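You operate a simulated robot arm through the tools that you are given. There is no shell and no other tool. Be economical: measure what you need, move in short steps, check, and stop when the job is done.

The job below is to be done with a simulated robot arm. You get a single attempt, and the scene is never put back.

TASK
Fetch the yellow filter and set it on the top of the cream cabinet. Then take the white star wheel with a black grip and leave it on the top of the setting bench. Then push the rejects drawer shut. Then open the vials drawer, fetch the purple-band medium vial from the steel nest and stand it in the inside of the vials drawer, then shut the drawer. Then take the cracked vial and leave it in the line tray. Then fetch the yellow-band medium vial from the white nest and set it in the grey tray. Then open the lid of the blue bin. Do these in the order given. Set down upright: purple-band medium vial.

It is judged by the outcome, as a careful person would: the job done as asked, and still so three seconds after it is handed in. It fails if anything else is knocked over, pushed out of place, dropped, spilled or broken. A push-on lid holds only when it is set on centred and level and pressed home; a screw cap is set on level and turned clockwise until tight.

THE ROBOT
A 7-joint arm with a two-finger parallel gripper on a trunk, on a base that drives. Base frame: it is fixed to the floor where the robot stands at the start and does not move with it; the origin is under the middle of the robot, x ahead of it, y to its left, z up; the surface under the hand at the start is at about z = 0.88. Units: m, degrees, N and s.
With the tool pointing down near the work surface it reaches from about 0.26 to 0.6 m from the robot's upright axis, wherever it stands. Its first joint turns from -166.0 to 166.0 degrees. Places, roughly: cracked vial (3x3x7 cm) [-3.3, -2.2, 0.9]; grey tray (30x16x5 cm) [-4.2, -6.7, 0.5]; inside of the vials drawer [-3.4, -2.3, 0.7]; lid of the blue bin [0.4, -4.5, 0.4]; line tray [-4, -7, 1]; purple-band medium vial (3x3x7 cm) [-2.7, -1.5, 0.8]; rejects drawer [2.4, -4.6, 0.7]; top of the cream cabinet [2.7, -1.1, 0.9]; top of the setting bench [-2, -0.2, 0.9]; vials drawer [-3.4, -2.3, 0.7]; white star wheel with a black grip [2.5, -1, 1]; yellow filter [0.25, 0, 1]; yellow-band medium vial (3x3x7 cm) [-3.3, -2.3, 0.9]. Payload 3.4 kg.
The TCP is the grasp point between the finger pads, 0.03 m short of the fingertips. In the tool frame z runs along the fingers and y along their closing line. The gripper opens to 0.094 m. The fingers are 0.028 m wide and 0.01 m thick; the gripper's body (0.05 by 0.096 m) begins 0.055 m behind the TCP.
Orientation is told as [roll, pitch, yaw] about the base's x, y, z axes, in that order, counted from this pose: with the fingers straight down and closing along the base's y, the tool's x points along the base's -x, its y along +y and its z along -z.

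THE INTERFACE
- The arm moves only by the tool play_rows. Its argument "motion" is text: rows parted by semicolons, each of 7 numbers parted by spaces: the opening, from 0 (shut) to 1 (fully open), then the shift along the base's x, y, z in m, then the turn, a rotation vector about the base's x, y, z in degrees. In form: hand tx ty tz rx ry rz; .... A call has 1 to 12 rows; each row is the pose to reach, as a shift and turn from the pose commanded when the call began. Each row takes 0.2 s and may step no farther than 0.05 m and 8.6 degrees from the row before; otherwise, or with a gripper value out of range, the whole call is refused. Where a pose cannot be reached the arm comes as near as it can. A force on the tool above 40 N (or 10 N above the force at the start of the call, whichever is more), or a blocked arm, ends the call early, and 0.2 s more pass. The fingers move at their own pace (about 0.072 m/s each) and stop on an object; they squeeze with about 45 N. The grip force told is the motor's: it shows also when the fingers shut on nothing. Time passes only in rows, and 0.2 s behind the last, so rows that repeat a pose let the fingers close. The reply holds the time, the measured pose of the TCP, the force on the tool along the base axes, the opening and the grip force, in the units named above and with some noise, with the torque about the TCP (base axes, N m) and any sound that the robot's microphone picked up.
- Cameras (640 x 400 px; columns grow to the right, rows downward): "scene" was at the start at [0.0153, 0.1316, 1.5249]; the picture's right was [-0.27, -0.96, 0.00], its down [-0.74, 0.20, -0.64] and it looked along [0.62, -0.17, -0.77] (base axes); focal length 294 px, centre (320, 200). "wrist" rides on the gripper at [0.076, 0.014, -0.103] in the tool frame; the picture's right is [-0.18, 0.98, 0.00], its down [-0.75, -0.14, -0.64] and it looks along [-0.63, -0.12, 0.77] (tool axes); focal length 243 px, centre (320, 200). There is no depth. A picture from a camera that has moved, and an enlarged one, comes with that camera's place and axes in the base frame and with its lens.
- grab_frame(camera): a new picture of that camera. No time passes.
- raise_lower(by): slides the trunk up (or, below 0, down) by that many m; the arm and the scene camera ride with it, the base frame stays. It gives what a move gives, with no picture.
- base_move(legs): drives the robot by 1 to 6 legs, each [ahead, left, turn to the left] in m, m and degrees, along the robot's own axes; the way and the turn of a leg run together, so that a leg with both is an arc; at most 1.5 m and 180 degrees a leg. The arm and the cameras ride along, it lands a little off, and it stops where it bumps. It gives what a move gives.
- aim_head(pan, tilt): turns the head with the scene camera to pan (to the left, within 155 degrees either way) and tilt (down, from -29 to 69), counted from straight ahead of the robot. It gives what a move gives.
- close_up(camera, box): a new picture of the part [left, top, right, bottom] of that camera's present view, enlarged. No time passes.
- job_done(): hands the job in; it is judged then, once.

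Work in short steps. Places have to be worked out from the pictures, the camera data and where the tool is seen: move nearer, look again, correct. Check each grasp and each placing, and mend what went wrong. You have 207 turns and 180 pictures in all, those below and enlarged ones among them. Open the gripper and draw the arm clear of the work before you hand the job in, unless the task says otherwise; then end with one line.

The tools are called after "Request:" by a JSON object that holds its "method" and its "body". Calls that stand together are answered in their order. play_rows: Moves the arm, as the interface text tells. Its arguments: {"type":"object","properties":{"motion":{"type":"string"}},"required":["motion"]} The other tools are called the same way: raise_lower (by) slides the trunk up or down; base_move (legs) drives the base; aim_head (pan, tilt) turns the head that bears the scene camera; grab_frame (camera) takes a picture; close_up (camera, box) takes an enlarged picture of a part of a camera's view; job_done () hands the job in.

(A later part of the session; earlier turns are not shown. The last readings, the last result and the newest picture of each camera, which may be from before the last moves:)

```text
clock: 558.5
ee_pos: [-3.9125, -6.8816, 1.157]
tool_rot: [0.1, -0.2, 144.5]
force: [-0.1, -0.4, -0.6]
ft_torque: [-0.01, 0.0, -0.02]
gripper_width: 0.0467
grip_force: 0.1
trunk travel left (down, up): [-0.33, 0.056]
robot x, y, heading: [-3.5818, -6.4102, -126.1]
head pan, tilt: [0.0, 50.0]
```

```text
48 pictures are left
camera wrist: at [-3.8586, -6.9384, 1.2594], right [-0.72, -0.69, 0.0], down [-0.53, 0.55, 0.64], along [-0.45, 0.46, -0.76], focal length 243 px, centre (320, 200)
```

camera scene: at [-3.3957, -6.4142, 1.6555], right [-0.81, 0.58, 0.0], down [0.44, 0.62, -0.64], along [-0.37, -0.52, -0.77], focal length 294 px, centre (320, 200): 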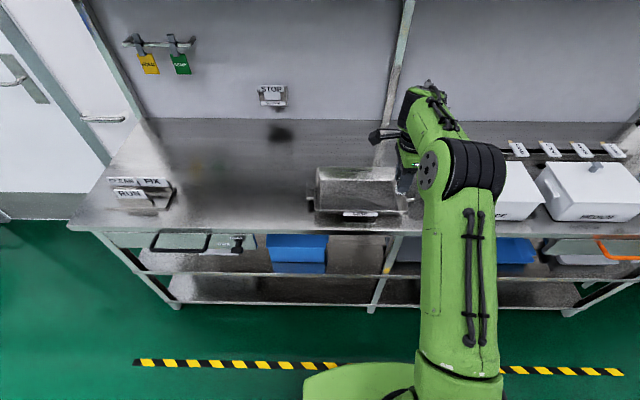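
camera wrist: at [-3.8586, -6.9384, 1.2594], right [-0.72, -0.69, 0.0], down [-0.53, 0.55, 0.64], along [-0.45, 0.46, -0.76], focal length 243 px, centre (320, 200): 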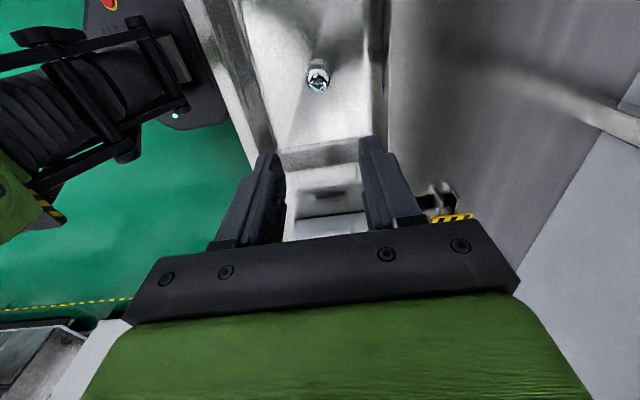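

The cracked vial stands in the LINE tray. I back off and scout the lower shelf for the grey tray before fetching the yellow-band vial.

Request:
{"method": "base_move", "body": {"legs": [[-0.75, 0, 0]]}}

Request:
{"method": "aim_head", "body": {"pan": -15, "tilt": 40}}

Request:
{"method": "grab_frame", "body": {"camera": "scene"}}

```text
clock: 562.5
ee_pos: [-3.4734, -6.2753, 1.1573]
tool_rot: [0.0, -0.2, 145.3]
force: [0.1, -0.4, -0.3]
ft_torque: [0.02, 0.04, 0.0]
gripper_width: 0.0472
grip_force: 0.0
trunk travel left (down, up): [-0.33, 0.056]
robot x, y, heading: [-3.149, -5.7973, -124.6]
head pan, tilt: [0.0, 50.0]
```

```text
clock: 563.3
ee_pos: [-3.474, -6.2749, 1.1571]
tool_rot: [0.1, -0.2, 145.3]
force: [-0.4, -1.6, 0.3]
ft_torque: [0.02, 0.01, 0.0]
gripper_width: 0.0472
grip_force: 0.0
trunk travel left (down, up): [-0.33, 0.056]
robot x, y, heading: [-3.1475, -5.7972, -124.9]
head pan, tilt: [-15.0, 40.0]
```

```text
47 pictures are left
camera scene: at [-3.0528, -5.8912, 1.6695], right [-0.64, 0.76, 0.0], down [0.49, 0.41, -0.77], along [-0.59, -0.49, -0.64], focal length 294 px, centre (320, 200)
```

scene: 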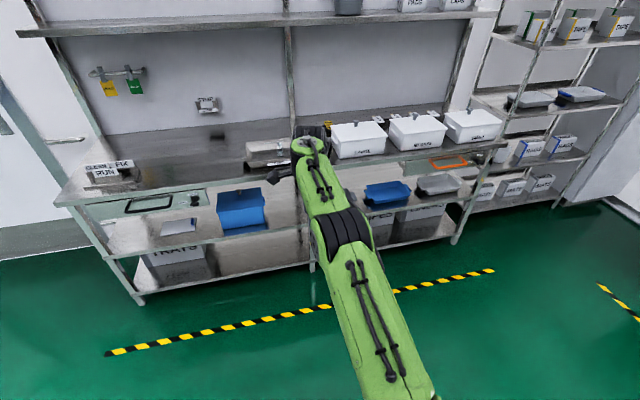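

I rotate the tool 90° so it can later tilt forward with sideways closing (needed to reach under the shelf), then drive back to the white nest.

Request:
{"method": "play_rows", "body": {"motion": "0.5 0 0 0 0 0 8.2; 0.5 0 0 0 0 0 16.4; 0.5 0 0 0 0 0 24.6; 0.5 0 0 0 0 0 32.8; 0.5 0 0 0 0 0 41; 0.5 0 0 0 0 0 49.2; 0.5 0 0 0 0 0 57.4; 0.5 0 0 0 0 0 65.6; 0.5 0 0 0 0 0 73.8; 0.5 0 0 0 0 0 82; 0.5 0 0 0 0 0 90; 0.5 0 0 0 0 0 90"}}

Request:
{"method": "base_move", "body": {"legs": [[0, -1.4, -0.8], [-1.4, 0, 0], [-1.37, 0, 0], [0, 0, -90]]}}

```text
clock: 565.9
ee_pos: [-3.4753, -6.2749, 1.1569]
tool_rot: [0.0, -0.2, -124.6]
force: [-0.2, 0.3, 0.5]
ft_torque: [-0.01, -0.03, -0.02]
gripper_width: 0.0471
grip_force: 0.1
trunk travel left (down, up): [-0.33, 0.056]
robot x, y, heading: [-3.1488, -5.7971, -124.9]
head pan, tilt: [-15.0, 40.0]
```

```text
clock: 589.6
ee_pos: [-3.2386, -2.3931, 1.1571]
tool_rot: [0.1, -0.2, 149.7]
force: [-0.7, 0.1, -0.2]
ft_torque: [-0.01, -0.02, -0.04]
gripper_width: 0.0472
grip_force: 0.1
trunk travel left (down, up): [-0.33, 0.056]
robot x, y, heading: [-2.7423, -2.6806, 149.4]
head pan, tilt: [-15.0, 40.0]
```

Yellow-band vial estimated at (-3.314,-2.275), top z≈0.917. I fix my heading and tilt the fingers 55° forward so the same posture can reach under the shelf later.

Request:
{"method": "base_move", "body": {"legs": [[0, 0, -5.2]]}}

Request:
{"method": "play_rows", "body": {"motion": "0.6 0.01 -0.007 0 4.59 6.38 0; 0.6 0.02 -0.014 0 9.2 12.8 0; 0.6 0.03 -0.021 0 13.8 19.1 0; 0.6 0.04 -0.028 0 18.4 25.5 0; 0.6 0.05 -0.035 -0.01 23 31.9 0; 0.6 0.06 -0.042 -0.03 27.5 38.3 0; 0.6 0.06 -0.042 -0.05 32.1 44.7 0; 0.6 0.06 -0.042 -0.05 32.1 44.7 0"}}

Request:
{"method": "grab_frame", "body": {"camera": "wrist"}}

```text
clock: 590.6
ee_pos: [-3.2105, -2.3479, 1.1572]
tool_rot: [0.1, -0.2, 144.3]
force: [-0.3, 0.3, -0.4]
ft_torque: [-0.02, 0.0, 0.02]
gripper_width: 0.047
grip_force: 0.1
trunk travel left (down, up): [-0.33, 0.056]
robot x, y, heading: [-2.7393, -2.6826, 144.2]
head pan, tilt: [-15.0, 40.0]
```

```text
clock: 592.4
ee_pos: [-3.1495, -2.3901, 1.1065]
tool_rot: [0.1, -55.2, 144.2]
force: [-0.1, -0.6, -0.7]
ft_torque: [0.03, 0.01, -0.05]
gripper_width: 0.0562
grip_force: 0.0
trunk travel left (down, up): [-0.33, 0.056]
robot x, y, heading: [-2.7403, -2.6792, 143.9]
head pan, tilt: [-15.0, 40.0]
```

```text
46 pictures are left
camera wrist: at [-3.055, -2.4765, 1.102], right [-0.66, -0.74, 0.15], down [0.16, 0.06, 0.99], along [-0.74, 0.67, 0.08], focal length 243 px, centre (320, 200)
```

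wrist: 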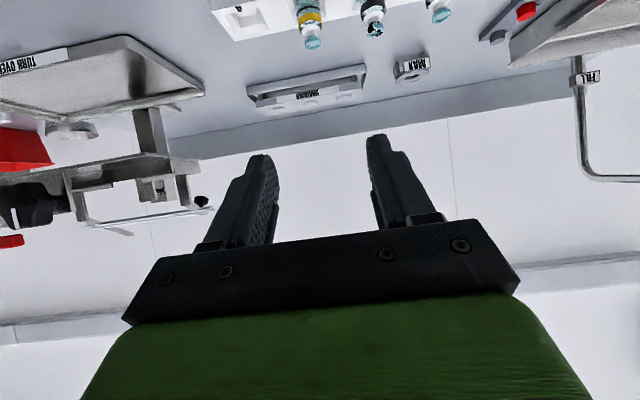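

Vial seen dead ahead laterally (B matches). I move forward/down to just above it and check.

Request:
{"method": "play_rows", "body": {"motion": "0.6 -0.031 0.022 -0.024 0 0 0; 0.6 -0.062 0.044 -0.048 0 0 0; 0.6 -0.093 0.067 -0.072 0 0 0; 0.6 -0.124 0.089 -0.096 0 0 0; 0.6 -0.14 0.1 -0.12 0 0 0; 0.6 -0.14 0.1 -0.12 0 0 0"}}

Request:
{"method": "grab_frame", "body": {"camera": "wrist"}}

```text
clock: 593.8
ee_pos: [-3.2902, -2.2885, 0.9872]
tool_rot: [0.1, -55.2, 144.3]
force: [-0.2, 0.2, 0.6]
ft_torque: [0.02, 0.02, 0.02]
gripper_width: 0.0563
grip_force: 0.1
trunk travel left (down, up): [-0.33, 0.056]
robot x, y, heading: [-2.7426, -2.6811, 144.0]
head pan, tilt: [-15.0, 40.0]
```

```text
45 pictures are left
camera wrist: at [-3.1952, -2.375, 0.9826], right [-0.66, -0.74, 0.15], down [0.16, 0.06, 0.99], along [-0.74, 0.67, 0.08], focal length 243 px, centre (320, 200)
```

wrist: 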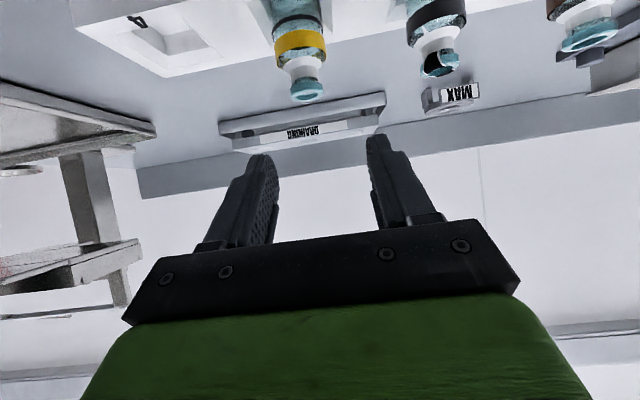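

Request:
{"method": "play_rows", "body": {"motion": "0.6 -0.005 0.0035 -0.025 0 0 0; 0.6 -0.008 0.006 -0.045 0 0 0; 0.6 -0.008 0.006 -0.06 0 0 0; 0.6 -0.008 0.006 -0.067 0 0 0; 0.6 -0.008 0.006 -0.067 0 0 0"}}

Request:
{"method": "grab_frame", "body": {"camera": "wrist"}}

Request:
{"method": "aim_head", "body": {"pan": 10, "tilt": 45}}

Request:
{"method": "grab_frame", "body": {"camera": "scene"}}

```text
clock: 595.0
ee_pos: [-3.2991, -2.2841, 0.9194]
tool_rot: [0.1, -55.2, 144.4]
force: [-0.1, 0.5, 0.0]
ft_torque: [0.0, 0.01, -0.03]
gripper_width: 0.0564
grip_force: 0.1
trunk travel left (down, up): [-0.33, 0.056]
robot x, y, heading: [-2.7401, -2.6824, 143.8]
head pan, tilt: [-15.0, 40.0]
```

```text
44 pictures are left
camera wrist: at [-3.2032, -2.3707, 0.9154], right [-0.66, -0.74, 0.15], down [0.16, 0.06, 0.99], along [-0.74, 0.67, 0.08], focal length 243 px, centre (320, 200)
```

wrist: 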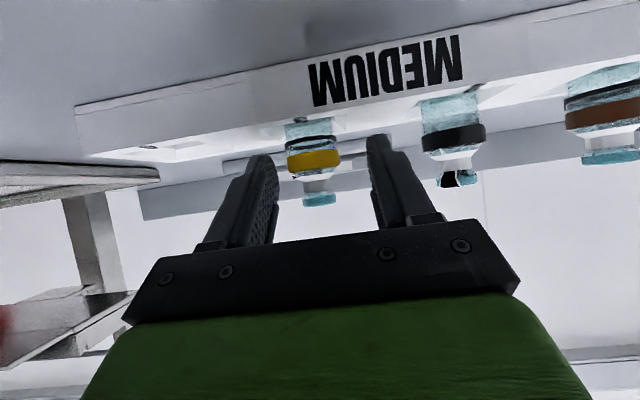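

```text
clock: 595.9
ee_pos: [-3.2993, -2.2839, 0.921]
tool_rot: [0.1, -55.2, 144.4]
force: [0.4, -0.5, -0.1]
ft_torque: [0.02, 0.0, 0.02]
gripper_width: 0.0561
grip_force: 0.0
trunk travel left (down, up): [-0.33, 0.056]
robot x, y, heading: [-2.74, -2.6827, 144.3]
head pan, tilt: [10.0, 45.0]
```

```text
43 pictures are left
camera scene: at [-2.8519, -2.8041, 1.6623], right [0.44, 0.9, 0.0], down [0.64, -0.31, -0.71], along [-0.64, 0.31, -0.71], focal length 294 px, centre (320, 200)
```

scene: 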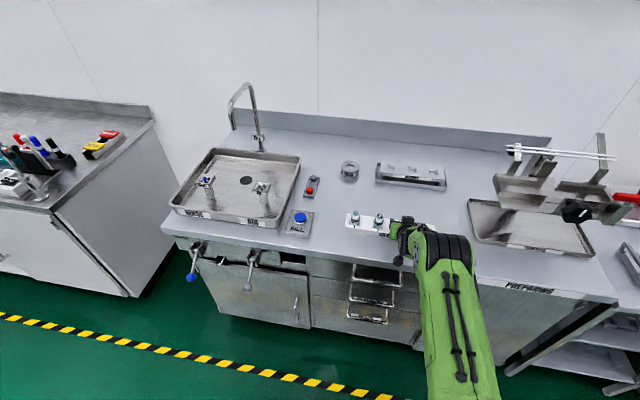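

The vial is between the fingers at the desired depth. Close and lift.

Request:
{"method": "play_rows", "body": {"motion": "0.3 -0.001 0.001 -0.003 0 0 0; 0 -0.001 0.001 -0.003 0 0 0; 0 -0.001 0.001 -0.003 0 0 0; 0 -0.001 0.001 -0.003 0 0 0; 0 -0.001 0.001 -0.003 0 0 0; 0 -0.001 0.001 -0.003 0 0 0; 0 -0.001 0.001 0.01 0 0 0; 0 -0.001 0.001 0.035 0 0 0; 0 -0.001 0.001 0.065 0 0 0; 0 -0.001 0.001 0.1 0 0 0; 0 -0.001 0.001 0.13 0 0 0; 0 -0.001 0.001 0.13 0 0 0"}}

Request:
{"method": "grab_frame", "body": {"camera": "wrist"}}

```text
clock: 598.5
ee_pos: [-3.299, -2.2826, 1.0497]
tool_rot: [0.2, -55.1, 144.2]
force: [0.3, 0.4, -0.7]
ft_torque: [-0.01, 0.0, -0.03]
gripper_width: 0.0274
grip_force: 44.6
trunk travel left (down, up): [-0.33, 0.056]
robot x, y, heading: [-2.7368, -2.6809, 143.7]
head pan, tilt: [10.0, 45.0]
```

```text
42 pictures are left
camera wrist: at [-3.2046, -2.3695, 1.0453], right [-0.66, -0.74, 0.15], down [0.16, 0.06, 0.99], along [-0.74, 0.67, 0.08], focal length 243 px, centre (320, 200)
```

wrist: 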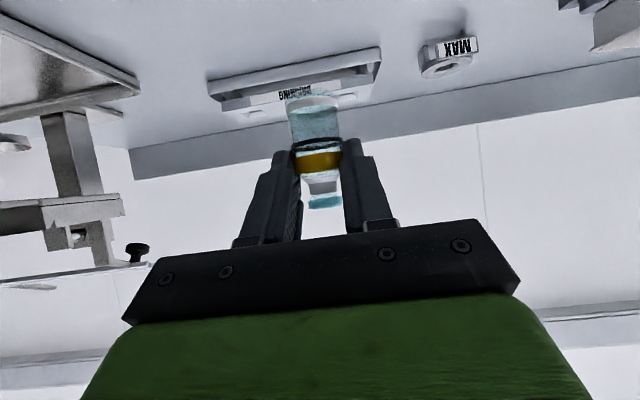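

Yellow-band vial is held upright. I retract, drive back to the store rack and look at the lower shelf.

Request:
{"method": "play_rows", "body": {"motion": "0 0.03 -0.0216 0.02 0 0 0; 0 0.06 -0.043 0.04 0 0 0; 0 0.09 -0.065 0.05 0 0 0; 0 0.12 -0.086 0.05 0 0 0; 0 0.14 -0.1 0.05 0 0 0"}}

Request:
{"method": "base_move", "body": {"legs": [[-0.3, 0, 0.3], [0, 0, 90], [1.4, 0, 0], [1.2, 0, 0], [0, 0.55, 0]]}}

Request:
{"method": "aim_head", "body": {"pan": 20, "tilt": 35}}

Request:
{"method": "grab_frame", "body": {"camera": "scene"}}

```text
clock: 599.6
ee_pos: [-3.1584, -2.3841, 1.1004]
tool_rot: [0.1, -55.2, 144.3]
force: [-0.2, -0.5, 0.4]
ft_torque: [-0.02, 0.03, -0.01]
gripper_width: 0.0275
grip_force: 45.3
trunk travel left (down, up): [-0.33, 0.056]
robot x, y, heading: [-2.7385, -2.6819, 144.1]
head pan, tilt: [10.0, 45.0]
```

```text
clock: 620.5
ee_pos: [-3.8489, -5.6986, 1.1001]
tool_rot: [0.0, -55.3, -125.5]
force: [-0.2, 0.8, -0.3]
ft_torque: [0.03, 0.02, 0.0]
gripper_width: 0.0274
grip_force: 44.6
trunk travel left (down, up): [-0.33, 0.056]
robot x, y, heading: [-3.5521, -5.2774, -125.5]
head pan, tilt: [10.0, 45.0]
```

```text
clock: 621.2
ee_pos: [-3.8491, -5.6983, 1.0993]
tool_rot: [0.1, -55.2, -125.6]
force: [0.7, -0.4, 0.2]
ft_torque: [-0.01, 0.01, 0.01]
gripper_width: 0.0275
grip_force: 44.9
trunk travel left (down, up): [-0.33, 0.056]
robot x, y, heading: [-3.5528, -5.2802, -125.5]
head pan, tilt: [20.0, 35.0]
```

```text
41 pictures are left
camera scene: at [-3.4168, -5.4028, 1.6771], right [-0.96, 0.27, 0.0], down [0.16, 0.55, -0.82], along [-0.22, -0.79, -0.57], focal length 294 px, centre (320, 200)
```

scene: 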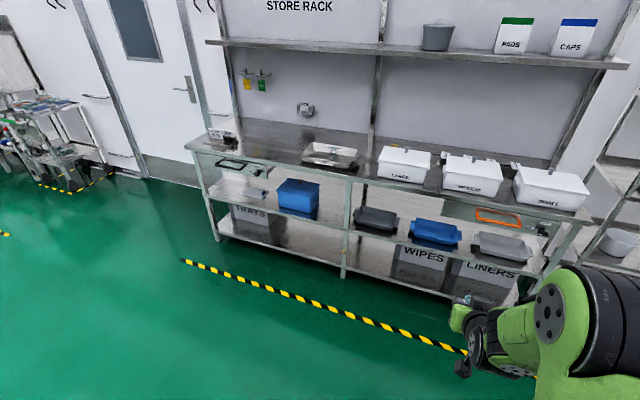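

Request:
{"method": "close_up", "body": {"camera": "scene", "box": [320, 140, 560, 280]}}

```text
2.67 times, centred on (440, 210) of scene
camera zoom: at [-3.4168, -5.4028, 1.6771], right [-0.96, 0.27, 0.0], down [0.16, 0.55, -0.82], along [-0.22, -0.79, -0.57], focal length 784 px, centre (0, 173)
```

zoom: 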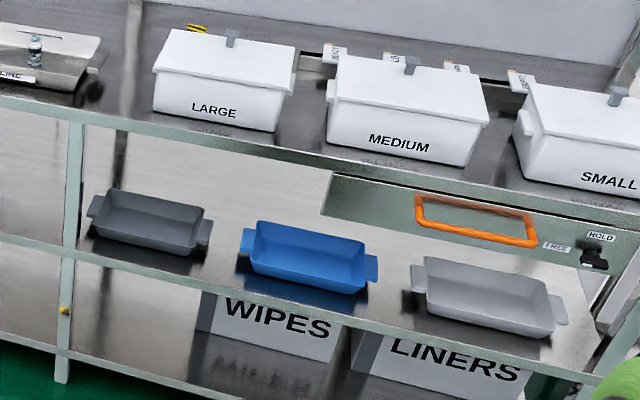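

The dark-grey tray at ≈(-4.16,-6.74) matches the stated grey-tray location (the light one is ~0.7 m off). I align with it, lower the trunk fully, then lower the arm at standoff.

Request:
{"method": "base_move", "body": {"legs": [[0, 0.355, 0], [0.5, 0, 0]]}}

Request:
{"method": "raise_lower", "body": {"by": -0.32}}

Request:
{"method": "play_rows", "body": {"motion": "0 0 0 -0.04 0 0 0; 0 0 0 -0.08 0 0 0; 0 0 0 -0.12 0 0 0; 0 0 0 -0.16 0 0 0; 0 0 0 -0.175 0 0 0; 0 0 0 -0.175 0 0 0"}}

Request:
{"method": "grab_frame", "body": {"camera": "wrist"}}

Request:
{"method": "grab_frame", "body": {"camera": "scene"}}

```text
clock: 626.0
ee_pos: [-3.846, -6.3131, 1.1001]
tool_rot: [0.1, -55.2, -125.1]
force: [0.3, 0.0, 1.0]
ft_torque: [0.01, 0.02, -0.05]
gripper_width: 0.0275
grip_force: 45.0
trunk travel left (down, up): [-0.33, 0.056]
robot x, y, heading: [-3.5476, -5.8905, -125.3]
head pan, tilt: [20.0, 35.0]
```

```text
clock: 629.2
ee_pos: [-3.846, -6.3122, 0.7797]
tool_rot: [0.0, -55.3, -125.1]
force: [0.7, -0.5, -0.3]
ft_torque: [0.0, -0.03, -0.03]
gripper_width: 0.0271
grip_force: 45.4
trunk travel left (down, up): [-0.01, 0.376]
robot x, y, heading: [-3.5532, -5.8869, -125.3]
head pan, tilt: [20.0, 35.0]
```

```text
clock: 630.6
ee_pos: [-3.8453, -6.3115, 0.6045]
tool_rot: [0.1, -55.3, -125.2]
force: [-0.1, 0.1, -0.6]
ft_torque: [0.02, -0.03, 0.03]
gripper_width: 0.0274
grip_force: 45.3
trunk travel left (down, up): [-0.01, 0.376]
robot x, y, heading: [-3.5529, -5.8929, -125.3]
head pan, tilt: [20.0, 35.0]
```

```text
39 pictures are left
camera wrist: at [-3.7607, -6.2167, 0.6007], right [0.74, -0.65, 0.15], down [-0.06, 0.16, 0.99], along [-0.67, -0.74, 0.08], focal length 243 px, centre (320, 200)
```

wrist: 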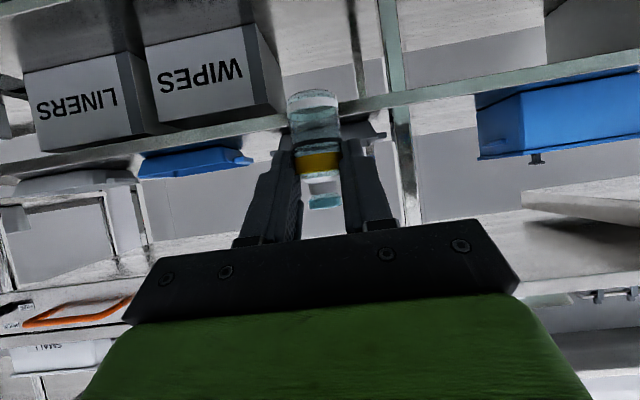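

```text
38 pictures are left
camera scene: at [-3.4142, -6.0142, 1.3571], right [-0.96, 0.27, 0.0], down [0.15, 0.55, -0.82], along [-0.22, -0.79, -0.57], focal length 294 px, centre (320, 200)
```

scene: 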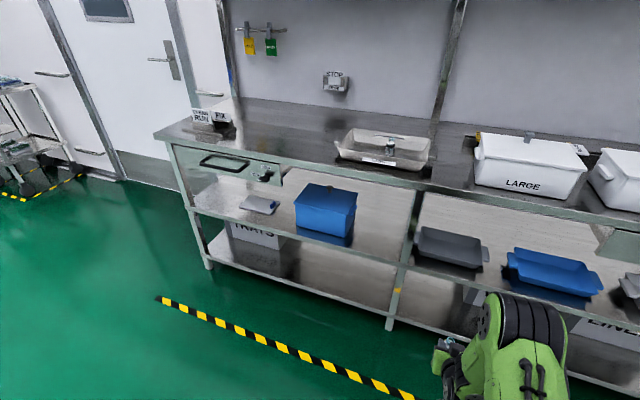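

The tray is at A≈0.55, B≈-7.88; rim around z 0.52–0.57. I raise slightly for clearance, drive 0.36 m in, and look.

Request:
{"method": "play_rows", "body": {"motion": "0 0 0 0.02 0 0 0; 0 0 0 0.04 0 0 0; 0 0 0 0.04 0 0 0"}}

Request:
{"method": "base_move", "body": {"legs": [[0.34, 0, 0]]}}

Request:
{"method": "grab_frame", "body": {"camera": "wrist"}}

Request:
{"method": "aim_head", "body": {"pan": 30, "tilt": 45}}

Request:
{"method": "grab_frame", "body": {"camera": "scene"}}

```text
clock: 631.4
ee_pos: [-3.8464, -6.3122, 0.6442]
tool_rot: [0.1, -55.2, -125.2]
force: [-0.4, -0.1, -0.4]
ft_torque: [0.0, 0.0, 0.0]
gripper_width: 0.0275
grip_force: 44.7
trunk travel left (down, up): [-0.01, 0.376]
robot x, y, heading: [-3.5519, -5.8916, -125.4]
head pan, tilt: [20.0, 35.0]
```

```text
clock: 633.6
ee_pos: [-4.0403, -6.5886, 0.6435]
tool_rot: [0.2, -55.2, -125.1]
force: [0.6, -0.2, 0.7]
ft_torque: [0.0, -0.05, 0.01]
gripper_width: 0.0274
grip_force: 44.9
trunk travel left (down, up): [-0.01, 0.376]
robot x, y, heading: [-3.7466, -6.1677, -125.0]
head pan, tilt: [20.0, 35.0]
```

```text
37 pictures are left
camera wrist: at [-3.9557, -6.4937, 0.6406], right [0.75, -0.65, 0.15], down [-0.06, 0.16, 0.99], along [-0.66, -0.74, 0.08], focal length 243 px, centre (320, 200)
```

wrist: 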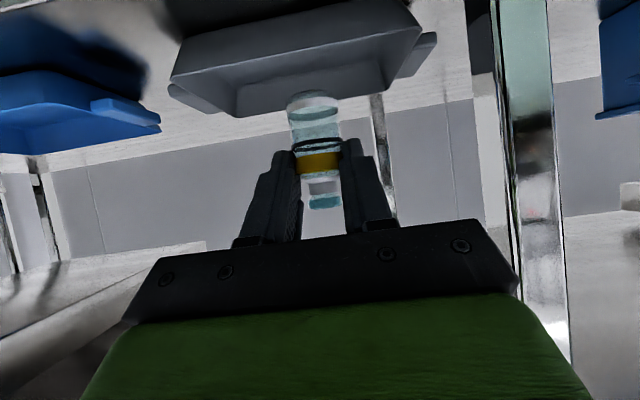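

```text
clock: 634.3
ee_pos: [-4.0409, -6.5892, 0.6469]
tool_rot: [0.1, -55.1, -125.1]
force: [-0.7, 0.2, -0.4]
ft_torque: [0.02, -0.04, 0.01]
gripper_width: 0.0274
grip_force: 45.1
trunk travel left (down, up): [-0.01, 0.376]
robot x, y, heading: [-3.7466, -6.166, -124.9]
head pan, tilt: [30.0, 45.0]
```

```text
36 pictures are left
camera scene: at [-3.5937, -6.2858, 1.3423], right [-1.0, 0.09, 0.0], down [0.06, 0.7, -0.71], along [-0.06, -0.7, -0.71], focal length 294 px, centre (320, 200)
```

scene: 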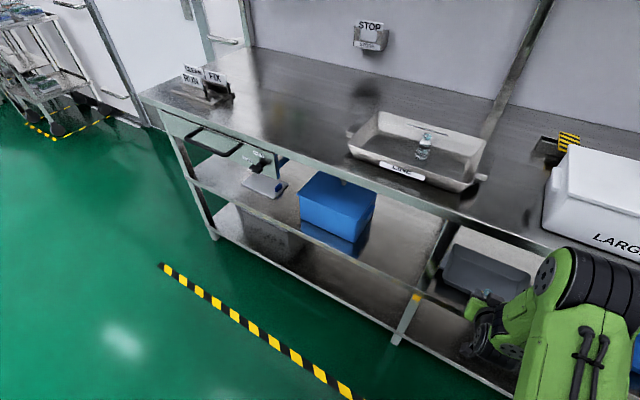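

Tray rim ≈0.51, centre ≈(A 0.53, B -7.905). I lower to z≈0.585 and slide forward over the tray.

Request:
{"method": "play_rows", "body": {"motion": "0 -0.006 0.004 -0.03 0 0 0; 0 -0.012 0.008 -0.057 0 0 0; 0 -0.04 -0.022 -0.057 0 0 0; 0 -0.065 -0.05 -0.057 0 0 0; 0 -0.09 -0.078 -0.057 0 0 0; 0 -0.112 -0.104 -0.057 0 0 0; 0 -0.134 -0.129 -0.057 0 0 0; 0 -0.134 -0.129 -0.057 0 0 0"}}

Request:
{"method": "grab_frame", "body": {"camera": "wrist"}}

Request:
{"method": "close_up", "body": {"camera": "scene", "box": [400, 180, 640, 380]}}

```text
clock: 636.1
ee_pos: [-4.1733, -6.7181, 0.5877]
tool_rot: [0.1, -55.1, -124.9]
force: [0.4, -0.4, 0.5]
ft_torque: [0.0, 0.02, -0.02]
gripper_width: 0.0276
grip_force: 44.9
trunk travel left (down, up): [-0.01, 0.376]
robot x, y, heading: [-3.7496, -6.1643, -125.1]
head pan, tilt: [30.0, 45.0]
```

```text
35 pictures are left
camera wrist: at [-4.0893, -6.6222, 0.5833], right [0.74, -0.65, 0.15], down [-0.06, 0.16, 0.99], along [-0.66, -0.74, 0.08], focal length 243 px, centre (320, 200)
```

wrist: 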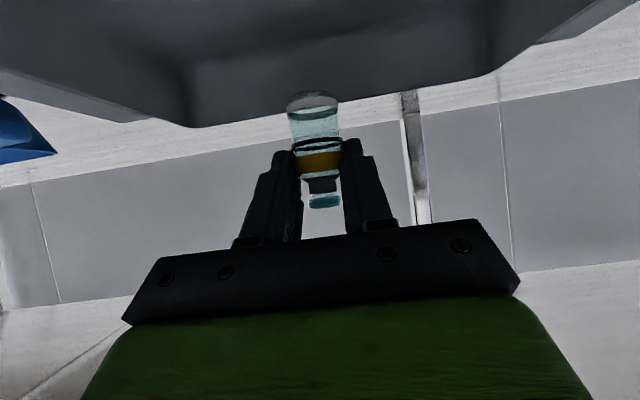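

```text
2.00 times, centred on (520, 280) of scene
camera zoom: at [-3.5937, -6.2859, 1.3422], right [-1.0, 0.09, 0.0], down [0.06, 0.7, -0.71], along [-0.06, -0.7, -0.71], focal length 588 px, centre (-80, 40)
```

zoom: 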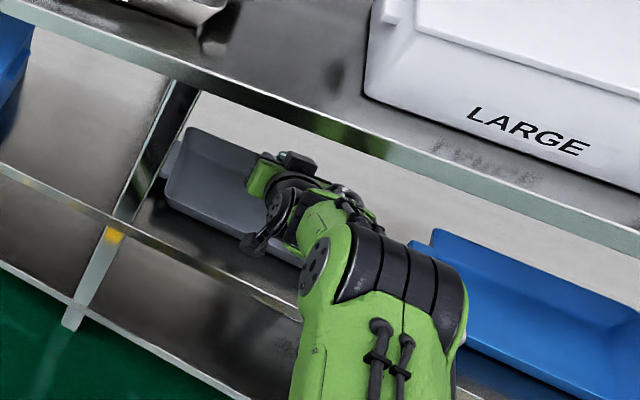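

The vial is over the tray interior. I lower slowly to contact.

Request:
{"method": "play_rows", "body": {"motion": "0 0 0 -0.015 0 0 0; 0 0 0 -0.025 0 0 0; 0 0 0 -0.032 0 0 0; 0 0 0 -0.038 0 0 0; 0 0 0 -0.043 0 0 0; 0 0 0 -0.048 0 0 0; 0 0 0 -0.052 0 0 0; 0 0 0 -0.056 0 0 0; 0 0 0 -0.06 0 0 0; 0 0 0 -0.06 0 0 0"}}

Request:
{"method": "grab_frame", "body": {"camera": "wrist"}}

```text
clock: 638.3
ee_pos: [-4.1752, -6.721, 0.5351]
tool_rot: [0.0, -56.2, -125.1]
force: [1.9, 1.4, 35.5]
ft_torque: [-0.28, 0.29, 0.01]
gripper_width: 0.0275
grip_force: 45.1
trunk travel left (down, up): [-0.01, 0.376]
robot x, y, heading: [-3.7494, -6.1627, -125.1]
head pan, tilt: [30.0, 45.0]
```

```text
33 pictures are left
camera wrist: at [-4.0904, -6.6237, 0.5294], right [0.75, -0.65, 0.15], down [-0.05, 0.17, 0.98], along [-0.66, -0.74, 0.1], focal length 243 px, centre (320, 200)
```

wrist: 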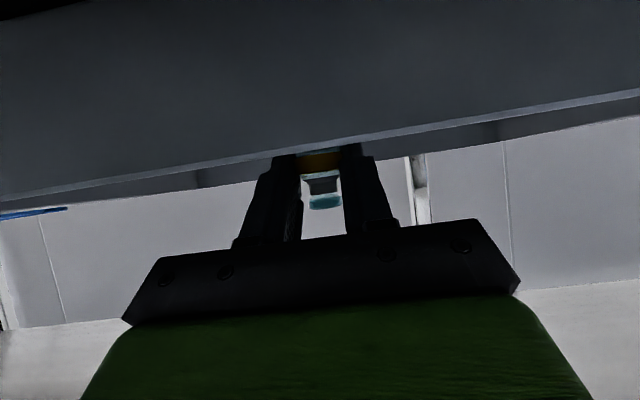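

The vial is on the tray floor. I relieve, open, and retract along the tool axis.

Request:
{"method": "play_rows", "body": {"motion": "0 0 0 0.007 0 0 0; 0 0 0 0.007 0 0 0; 0.35 0 0 0.007 0 0 0; 0.5 0 0 0.007 0 0 0; 0.5 0 0 0.007 0 0 0; 0.5 0.01 0.014 0.019 0 0 0; 0.5 0.024 0.034 0.036 0 0 0; 0.5 0.038 0.054 0.053 0 0 0; 0.5 0.052 0.074 0.065 0 0 0; 0.5 0.07 0.098 0.065 0 0 0; 0.5 0.088 0.122 0.065 0 0 0; 0.5 0.1 0.14 0.065 0 0 0"}}

Request:
{"method": "grab_frame", "body": {"camera": "wrist"}}

```text
clock: 640.9
ee_pos: [-4.0733, -6.5791, 0.5937]
tool_rot: [0.1, -55.2, -125.0]
force: [0.5, -0.7, 0.6]
ft_torque: [0.0, -0.02, -0.02]
gripper_width: 0.0471
grip_force: 0.1
trunk travel left (down, up): [-0.01, 0.376]
robot x, y, heading: [-3.7469, -6.1661, -125.0]
head pan, tilt: [30.0, 45.0]
```

```text
32 pictures are left
camera wrist: at [-3.9881, -6.4824, 0.5891], right [0.74, -0.65, 0.15], down [-0.06, 0.16, 0.99], along [-0.66, -0.74, 0.08], focal length 243 px, centre (320, 200)
```

wrist: 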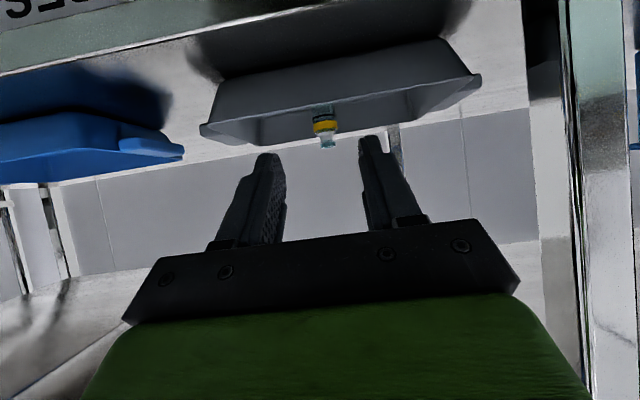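

The yellow-band vial stands in the grey tray. I back out, raise the trunk, straighten the tool, and head for the blue bin.

Request:
{"method": "base_move", "body": {"legs": [[-0.7, 0, 0]]}}

Request:
{"method": "raise_lower", "body": {"by": 0.3}}

Request:
{"method": "play_rows", "body": {"motion": "0.3 0 0 0.03 6.38 -4.59 0; 0 0 0 0.06 12.8 -9.2 0; 0 0 0 0.09 19.1 -13.8 0; 0 0 0 0.12 25.5 -18.4 0; 0 0 0 0.15 31.9 -23 0; 0 0 0 0.18 38.3 -27.5 0; 0 0 0 0.21 44.7 -32.1 0; 0 0 0 0.21 44.7 -32.1 0"}}

Request:
{"method": "base_move", "body": {"legs": [[-0.7, 0, 0], [0, 0, 89.3], [1.4, 0, 0], [1.3, 0, 0], [0, 0, 90]]}}

Request:
{"method": "aim_head", "body": {"pan": 0, "tilt": 35}}

Request:
{"method": "grab_frame", "body": {"camera": "scene"}}

```text
clock: 644.8
ee_pos: [-3.6671, -6.0041, 0.5931]
tool_rot: [0.0, -55.2, -125.1]
force: [0.5, 0.1, -0.7]
ft_torque: [0.02, 0.02, -0.01]
gripper_width: 0.0469
grip_force: 0.2
trunk travel left (down, up): [-0.01, 0.376]
robot x, y, heading: [-3.3442, -5.5943, -125.3]
head pan, tilt: [30.0, 45.0]
```

```text
clock: 647.8
ee_pos: [-3.6669, -6.0039, 0.8935]
tool_rot: [0.0, -55.3, -125.1]
force: [-1.0, 0.8, 0.4]
ft_torque: [-0.01, -0.03, 0.01]
gripper_width: 0.0467
grip_force: 0.0
trunk travel left (down, up): [-0.31, 0.076]
robot x, y, heading: [-3.3383, -5.5927, -125.4]
head pan, tilt: [30.0, 45.0]
```

```text
clock: 649.6
ee_pos: [-3.6676, -6.0041, 1.1033]
tool_rot: [0.6, -0.2, -125.3]
force: [0.2, 0.7, -0.3]
ft_torque: [-0.03, 0.02, 0.02]
gripper_width: 0.0003
grip_force: 33.2
trunk travel left (down, up): [-0.31, 0.076]
robot x, y, heading: [-3.3423, -5.5931, -125.4]
head pan, tilt: [30.0, 45.0]
```

```text
clock: 673.7
ee_pos: [-0.4682, -6.3218, 1.102]
tool_rot: [0.6, -0.2, 51.0]
force: [-0.2, -0.5, 0.3]
ft_torque: [0.02, -0.02, -0.05]
gripper_width: 0.0
grip_force: 33.1
trunk travel left (down, up): [-0.31, 0.076]
robot x, y, heading: [-0.8213, -6.711, 51.0]
head pan, tilt: [30.0, 45.0]
```

```text
clock: 674.6
ee_pos: [-0.4684, -6.3211, 1.103]
tool_rot: [0.5, -0.1, 50.9]
force: [-0.4, 0.7, -0.4]
ft_torque: [-0.04, 0.0, -0.03]
gripper_width: 0.0001
grip_force: 32.7
trunk travel left (down, up): [-0.31, 0.076]
robot x, y, heading: [-0.8216, -6.7134, 51.0]
head pan, tilt: [0.0, 35.0]
```

```text
31 pictures are left
camera scene: at [-0.9205, -6.5932, 1.6568], right [0.78, -0.63, 0.0], down [-0.36, -0.45, -0.82], along [0.52, 0.64, -0.57], focal length 294 px, centre (320, 200)
```

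scene: 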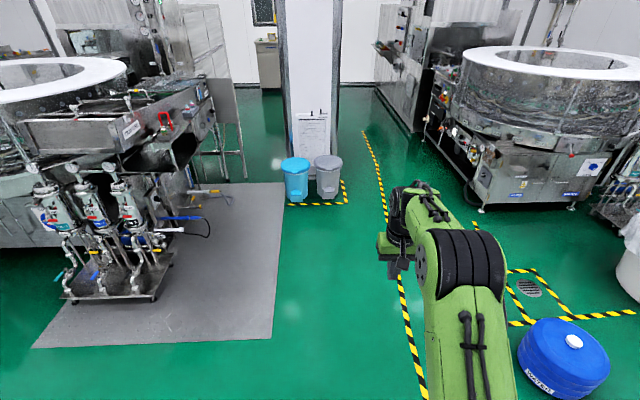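

Request:
{"method": "close_up", "body": {"camera": "scene", "box": [260, 130, 380, 220]}}

```text
4.44 times, centred on (320, 175) of scene
camera zoom: at [-0.9205, -6.5932, 1.6568], right [0.78, -0.63, 0.0], down [-0.36, -0.45, -0.82], along [0.52, 0.64, -0.57], focal length 1307 px, centre (320, 311)
```

zoom: 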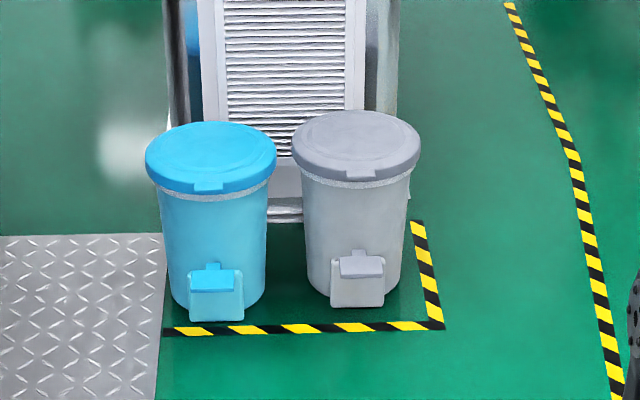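

The blue bin has a front tab on its lid (hinge at back). I drive up in front of it, staying off the checker plate.

Request:
{"method": "base_move", "body": {"legs": [[0, 0, 3.3], [0, 0.08, 0], [1.3, 0, 0]]}}

Request:
{"method": "aim_head", "body": {"pan": 12, "tilt": 50}}

Request:
{"method": "close_up", "body": {"camera": "scene", "box": [200, 60, 440, 260]}}

```text
clock: 682.2
ee_pos: [0.2198, -5.2166, 1.1017]
tool_rot: [0.6, -0.2, 53.1]
force: [0.7, 0.4, -0.5]
ft_torque: [0.01, -0.05, -0.04]
gripper_width: 0.0
grip_force: 33.0
trunk travel left (down, up): [-0.31, 0.076]
robot x, y, heading: [-0.1167, -5.6227, 53.2]
head pan, tilt: [0.0, 35.0]
```

```text
clock: 683.0
ee_pos: [0.2209, -5.2176, 1.1025]
tool_rot: [0.6, -0.3, 53.1]
force: [-0.1, 0.2, -0.9]
ft_torque: [0.01, 0.02, 0.02]
gripper_width: 0.0
grip_force: 33.1
trunk travel left (down, up): [-0.31, 0.076]
robot x, y, heading: [-0.1146, -5.6231, 53.2]
head pan, tilt: [12.0, 50.0]
```

```text
2.00 times, centred on (320, 160) of scene
camera zoom: at [-0.2417, -5.5073, 1.6351], right [0.91, -0.42, 0.0], down [-0.32, -0.69, -0.64], along [0.27, 0.58, -0.77], focal length 588 px, centre (320, 280)
```

zoom: 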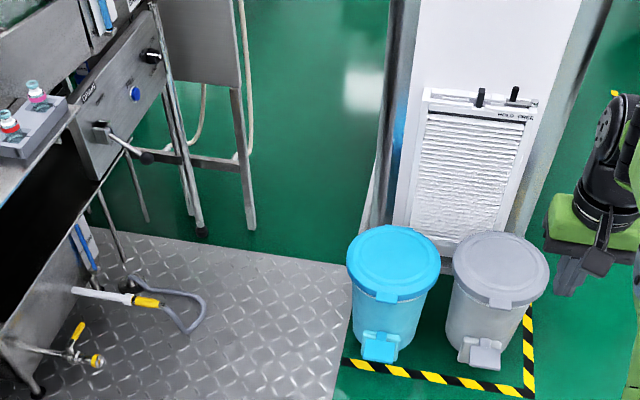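

Tab front is at ≈(0.32,-4.725,0.417), hinge line about 0.25 m behind it. I yaw the wrist -89° and lower the trunk, then tilt to horizontal so the fingers can straddle the tab.

Request:
{"method": "play_rows", "body": {"motion": "0 0 0 0 0 0 -8.1; 0 0 0 0 0 0 -16.2; 0 0 0 0 0 0 -24.3; 0 0 0 0 0 0 -32.4; 0 0 0 0 0 0 -40.5; 0 0 0 0 0 0 -48.6; 0 0 0 0 0 0 -56.7; 0 0 0 0 0 0 -64.8; 0 0 0 0 0 0 -72.9; 0 0 0 0 0 0 -81; 0 0 0 0 0 0 -88.8; 0 0 0 0 0 0 -88.8"}}

Request:
{"method": "raise_lower", "body": {"by": -0.3}}

Request:
{"method": "play_rows", "body": {"motion": "0.3 0 0 -0.02 6.9 -4.96 0; 0.5 0 0 -0.04 13.8 -9.9 0; 0.6 0 0 -0.06 20.7 -14.9 0; 0.6 0 0 -0.08 27.6 -19.8 0; 0.6 0 0 -0.1 34.5 -24.8 0; 0.6 0 0 -0.12 41.4 -29.8 0; 0.6 0 0 -0.14 48.3 -34.7 0; 0.6 0 0 -0.16 55.2 -39.7 0; 0.6 0 0 -0.18 62.1 -44.6 0; 0.6 0 0 -0.2 69 -49.6 0; 0.6 0 0 -0.2 69 -49.6 0"}}

Request:
{"method": "grab_frame", "body": {"camera": "wrist"}}

```text
clock: 685.6
ee_pos: [0.2203, -5.2189, 1.1017]
tool_rot: [0.7, -0.1, -35.8]
force: [-0.2, -0.4, -0.5]
ft_torque: [0.02, -0.01, 0.02]
gripper_width: 0.0
grip_force: 33.2
trunk travel left (down, up): [-0.31, 0.076]
robot x, y, heading: [-0.1182, -5.6224, 53.0]
head pan, tilt: [12.0, 50.0]
```

```text
clock: 688.6
ee_pos: [0.2214, -5.2181, 0.8026]
tool_rot: [0.6, -0.2, -35.7]
force: [-1.0, -0.2, 0.0]
ft_torque: [0.01, 0.0, 0.01]
gripper_width: 0.0001
grip_force: 33.4
trunk travel left (down, up): [-0.01, 0.376]
robot x, y, heading: [-0.1195, -5.617, 53.4]
head pan, tilt: [12.0, 50.0]
```

```text
clock: 691.0
ee_pos: [0.2221, -5.2195, 0.6019]
tool_rot: [85.7, 0.0, -36.0]
force: [0.6, -0.5, 0.2]
ft_torque: [-0.02, 0.0, -0.01]
gripper_width: 0.0565
grip_force: 0.0
trunk travel left (down, up): [-0.01, 0.376]
robot x, y, heading: [-0.1159, -5.6238, 52.9]
head pan, tilt: [12.0, 50.0]
```

```text
28 pictures are left
camera wrist: at [0.1009, -5.2566, 0.6239], right [0.19, -0.05, 0.98], down [0.23, -0.97, -0.09], along [0.95, 0.24, -0.18], focal length 243 px, centre (320, 200)
```

wrist: 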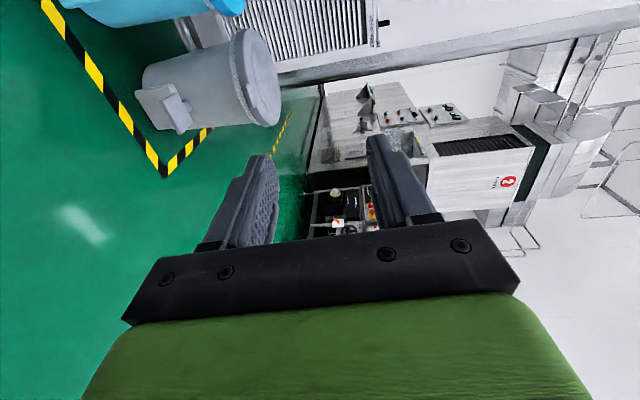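

Horizontal posture works. I move left and down to lid height.

Request:
{"method": "play_rows", "body": {"motion": "0.6 -0.0272 0.0195 -0.0315 0 0 0; 0.6 -0.0544 0.039 -0.063 0 0 0; 0.6 -0.0816 0.0585 -0.0945 0 0 0; 0.6 -0.1088 0.078 -0.126 0 0 0; 0.6 -0.136 0.0975 -0.1575 0 0 0; 0.6 -0.166 0.119 -0.185 0 0 0; 0.6 -0.166 0.119 -0.185 0 0 0"}}

Request:
{"method": "grab_frame", "body": {"camera": "wrist"}}

```text
clock: 692.6
ee_pos: [0.059, -5.1032, 0.4581]
tool_rot: [85.6, 0.0, -35.9]
force: [0.0, 0.7, 0.6]
ft_torque: [0.0, -0.02, 0.03]
gripper_width: 0.0566
grip_force: 0.1
out of reach, approached as far as the arm can: row 2, 5, 6, 7
trunk travel left (down, up): [-0.01, 0.376]
robot x, y, heading: [-0.1191, -5.6201, 53.2]
head pan, tilt: [12.0, 50.0]
```

```text
27 pictures are left
camera wrist: at [-0.0617, -5.1412, 0.4805], right [0.19, -0.05, 0.98], down [0.23, -0.97, -0.09], along [0.95, 0.24, -0.18], focal length 243 px, centre (320, 200)
```

wrist: 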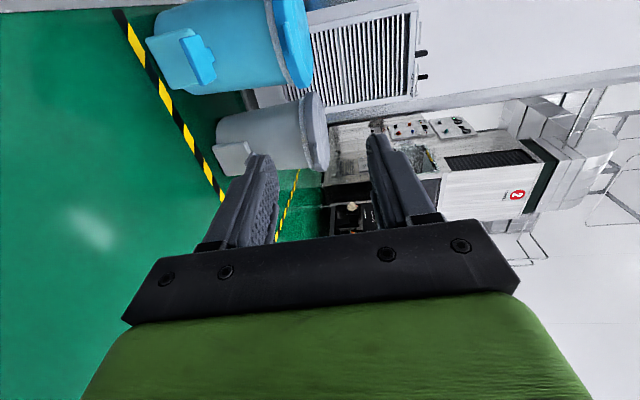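

Request:
{"method": "close_up", "body": {"camera": "wrist", "box": [130, 0, 350, 140]}}

```text
2.86 times, centred on (240, 70) of wrist
camera zoom: at [-0.0617, -5.1412, 0.4805], right [0.19, -0.05, 0.98], down [0.23, -0.97, -0.09], along [0.95, 0.24, -0.18], focal length 693 px, centre (549, 571)
```

zoom: 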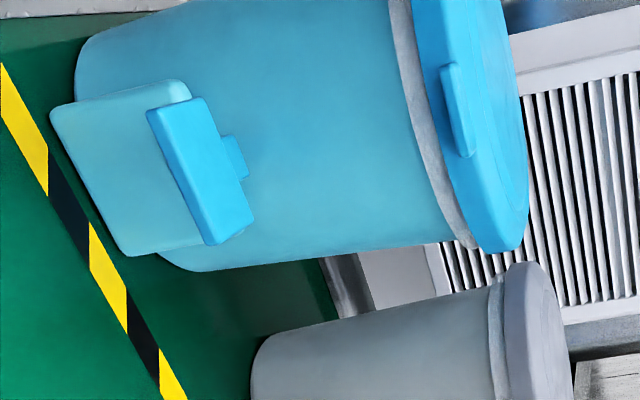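

Tab re-measured with the wrist view: ≈(A 3.005, B -3.60, z 0.355) — lower than the horizontal posture reaches. I reduce the tilt to 55°, lower the hand, and drive closer.

Request:
{"method": "play_rows", "body": {"motion": "0.5 0 0 -0.01 -6.1 4.4 0; 0.5 0 0 -0.03 -12.2 8.8 0; 0.5 0 0 -0.05 -18.3 13.1 0; 0.5 0 0 -0.07 -24.8 17.8 0; 0.5 0 0 -0.08 -24.8 17.8 0; 0.5 0 0 -0.08 -24.8 17.8 0"}}

Request:
{"method": "base_move", "body": {"legs": [[0.37, 0, 1]]}}

Request:
{"method": "grab_frame", "body": {"camera": "wrist"}}

```text
clock: 694.0
ee_pos: [0.0605, -5.1047, 0.3784]
tool_rot: [54.9, -0.1, -35.9]
force: [-0.2, 0.9, -0.4]
ft_torque: [-0.03, 0.0, 0.0]
gripper_width: 0.047
grip_force: 0.2
trunk travel left (down, up): [-0.01, 0.376]
robot x, y, heading: [-0.1199, -5.6251, 53.3]
head pan, tilt: [12.0, 50.0]
```

```text
clock: 696.3
ee_pos: [0.2641, -4.8066, 0.3791]
tool_rot: [55.1, -0.1, -34.5]
force: [-0.1, 0.5, 0.2]
ft_torque: [0.01, 0.01, 0.02]
gripper_width: 0.047
grip_force: 0.1
trunk travel left (down, up): [-0.01, 0.376]
robot x, y, heading: [0.0975, -5.3282, 54.2]
head pan, tilt: [12.0, 50.0]
```

```text
25 pictures are left
camera wrist: at [0.1573, -4.8277, 0.4488], right [0.47, 0.36, 0.81], down [0.28, -0.93, 0.25], along [0.84, 0.1, -0.54], focal length 243 px, centre (320, 200)
```

wrist: 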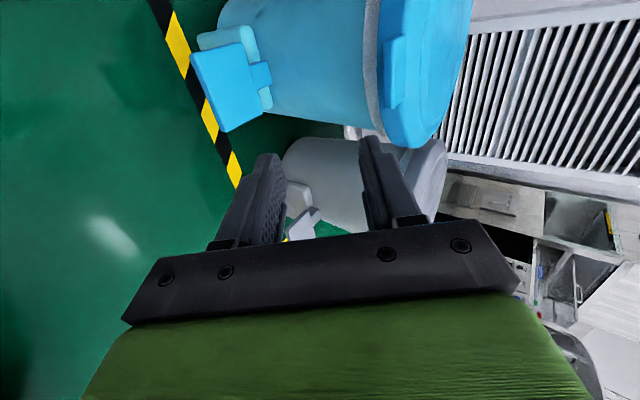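

Tab pinned down: A 3.009, B -3.575, z 0.345. I drive 0.12 m closer, then slide the straddling fingers over it.

Request:
{"method": "base_move", "body": {"legs": [[0.12, 0, 0]]}}

Request:
{"method": "grab_frame", "body": {"camera": "wrist"}}

```text
clock: 697.6
ee_pos: [0.3331, -4.7091, 0.378]
tool_rot: [55.0, -0.2, -34.5]
force: [0.2, -1.0, 0.1]
ft_torque: [0.01, -0.03, 0.01]
gripper_width: 0.0471
grip_force: 0.0
trunk travel left (down, up): [-0.01, 0.376]
robot x, y, heading: [0.1633, -5.2328, 54.3]
head pan, tilt: [12.0, 50.0]
```

```text
24 pictures are left
camera wrist: at [0.2268, -4.7297, 0.4486], right [0.47, 0.36, 0.81], down [0.28, -0.93, 0.25], along [0.84, 0.1, -0.54], focal length 243 px, centre (320, 200)
```

wrist: 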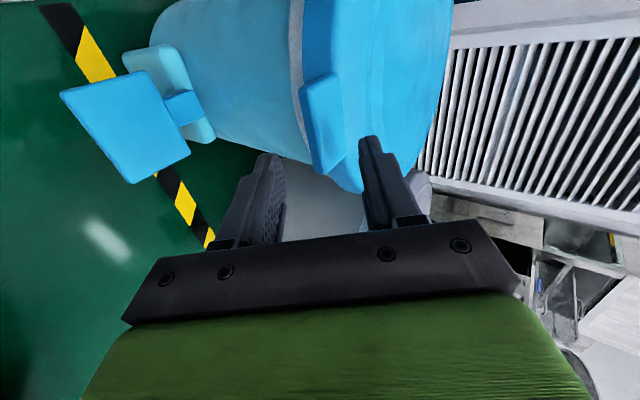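

Tab is centred between the fingers. I slide 5 cm forward over it.

Request:
{"method": "play_rows", "body": {"motion": "0.5 0.012 0.022 -0.005 0 0 0; 0.5 0.0242 0.0441 -0.01 0 0 0; 0.5 0.0242 0.0441 -0.01 0 0 0"}}

Request:
{"method": "grab_frame", "body": {"camera": "wrist"}}

```text
clock: 698.4
ee_pos: [0.3495, -4.6726, 0.3822]
tool_rot: [55.1, -0.1, -34.5]
force: [0.2, -0.7, -0.6]
ft_torque: [0.01, 0.03, -0.03]
gripper_width: 0.0475
grip_force: 0.1
out of reach, approached as far as the arm can: row 2, 3
trunk travel left (down, up): [-0.01, 0.376]
robot x, y, heading: [0.1659, -5.2283, 54.6]
head pan, tilt: [12.0, 50.0]
```

```text
23 pictures are left
camera wrist: at [0.2432, -4.6921, 0.4517], right [0.47, 0.36, 0.81], down [0.28, -0.93, 0.25], along [0.84, 0.1, -0.53], focal length 243 px, centre (320, 200)
```

wrist: 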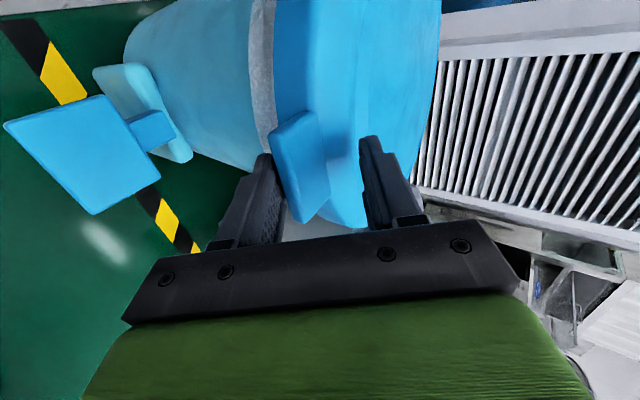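

Just out of reach (arm rode up). I retreat the hand 7 cm, drive the base 8 cm closer, then re-enter lower.

Request:
{"method": "play_rows", "body": {"motion": "0.5 -0.02 -0.028 -0.005 0 0 0; 0.5 -0.041 -0.057 -0.012 0 0 0; 0.5 -0.041 -0.057 -0.015 0 0 0"}}

Request:
{"method": "base_move", "body": {"legs": [[0.07, 0, 0]]}}

Request:
{"method": "grab_frame", "body": {"camera": "wrist"}}

```text
clock: 699.2
ee_pos: [0.3078, -4.7278, 0.3648]
tool_rot: [55.1, -0.1, -34.5]
force: [0.2, -0.4, -0.3]
ft_torque: [0.01, 0.0, 0.01]
gripper_width: 0.0468
grip_force: 0.1
trunk travel left (down, up): [-0.01, 0.376]
robot x, y, heading: [0.1654, -5.2292, 54.8]
head pan, tilt: [12.0, 50.0]
```

```text
clock: 700.2
ee_pos: [0.3502, -4.672, 0.3646]
tool_rot: [55.0, -0.1, -34.5]
force: [0.7, -0.2, 0.9]
ft_torque: [0.0, 0.02, 0.02]
gripper_width: 0.047
grip_force: 0.0
trunk travel left (down, up): [-0.01, 0.376]
robot x, y, heading: [0.2057, -5.1743, 54.3]
head pan, tilt: [12.0, 50.0]
```

```text
22 pictures are left
camera wrist: at [0.243, -4.6917, 0.4348], right [0.47, 0.36, 0.81], down [0.28, -0.93, 0.25], along [0.84, 0.1, -0.54], focal length 243 px, centre (320, 200)
```

wrist: 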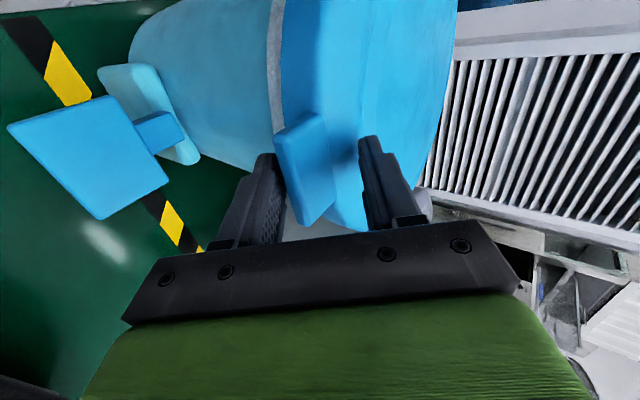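

Fingers straddle the tab. I advance 1.2 cm and begin lifting the lid along its hinge arc.

Request:
{"method": "play_rows", "body": {"motion": "0.5 0.007 0.0097 0 0 0 0; 0.5 0.007 0.0097 0 0 0 0; 0.5 0.0091 0.0126 0.0335 -3.2 2.3 0; 0.5 0.014 0.0194 0.0662 -6.5 4.7 0; 0.5 0.0214 0.0298 0.0976 -9.7 7 0; 0.5 0.0314 0.0436 0.127 -13 9.3 0; 0.5 0.0314 0.0436 0.127 -13 9.3 0"}}

Request:
{"method": "grab_frame", "body": {"camera": "wrist"}}

Request:
{"method": "grab_frame", "body": {"camera": "scene"}}

```text
clock: 701.8
ee_pos: [0.3812, -4.6276, 0.494]
tool_rot: [39.0, 0.2, -34.5]
force: [0.3, -0.8, 0.0]
ft_torque: [0.03, -0.01, -0.02]
gripper_width: 0.0476
grip_force: 0.0
trunk travel left (down, up): [-0.01, 0.376]
robot x, y, heading: [0.2069, -5.1754, 54.7]
head pan, tilt: [12.0, 50.0]
```

```text
21 pictures are left
camera wrist: at [0.2893, -4.6305, 0.5821], right [0.59, 0.52, 0.62], down [0.33, -0.85, 0.41], along [0.74, -0.03, -0.67], focal length 243 px, centre (320, 200)
```

wrist: 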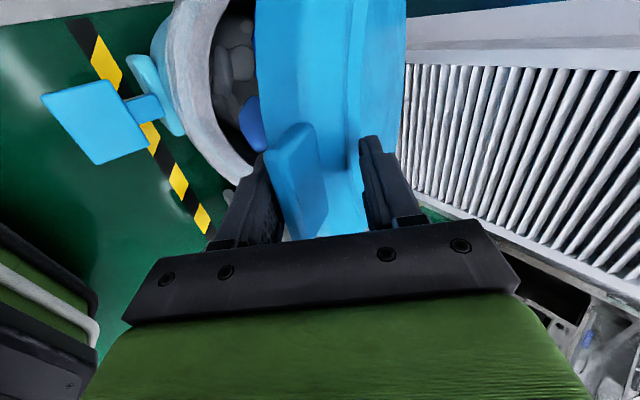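

```text
20 pictures are left
camera scene: at [0.0799, -5.0628, 1.3353], right [0.92, -0.4, 0.0], down [-0.3, -0.7, -0.64], along [0.26, 0.59, -0.77], focal length 294 px, centre (320, 200)
```

scene: 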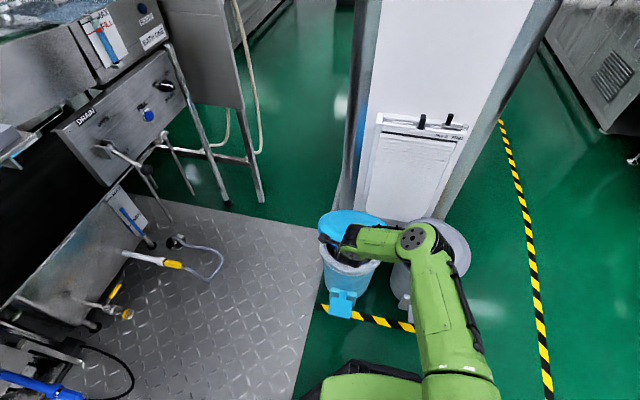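

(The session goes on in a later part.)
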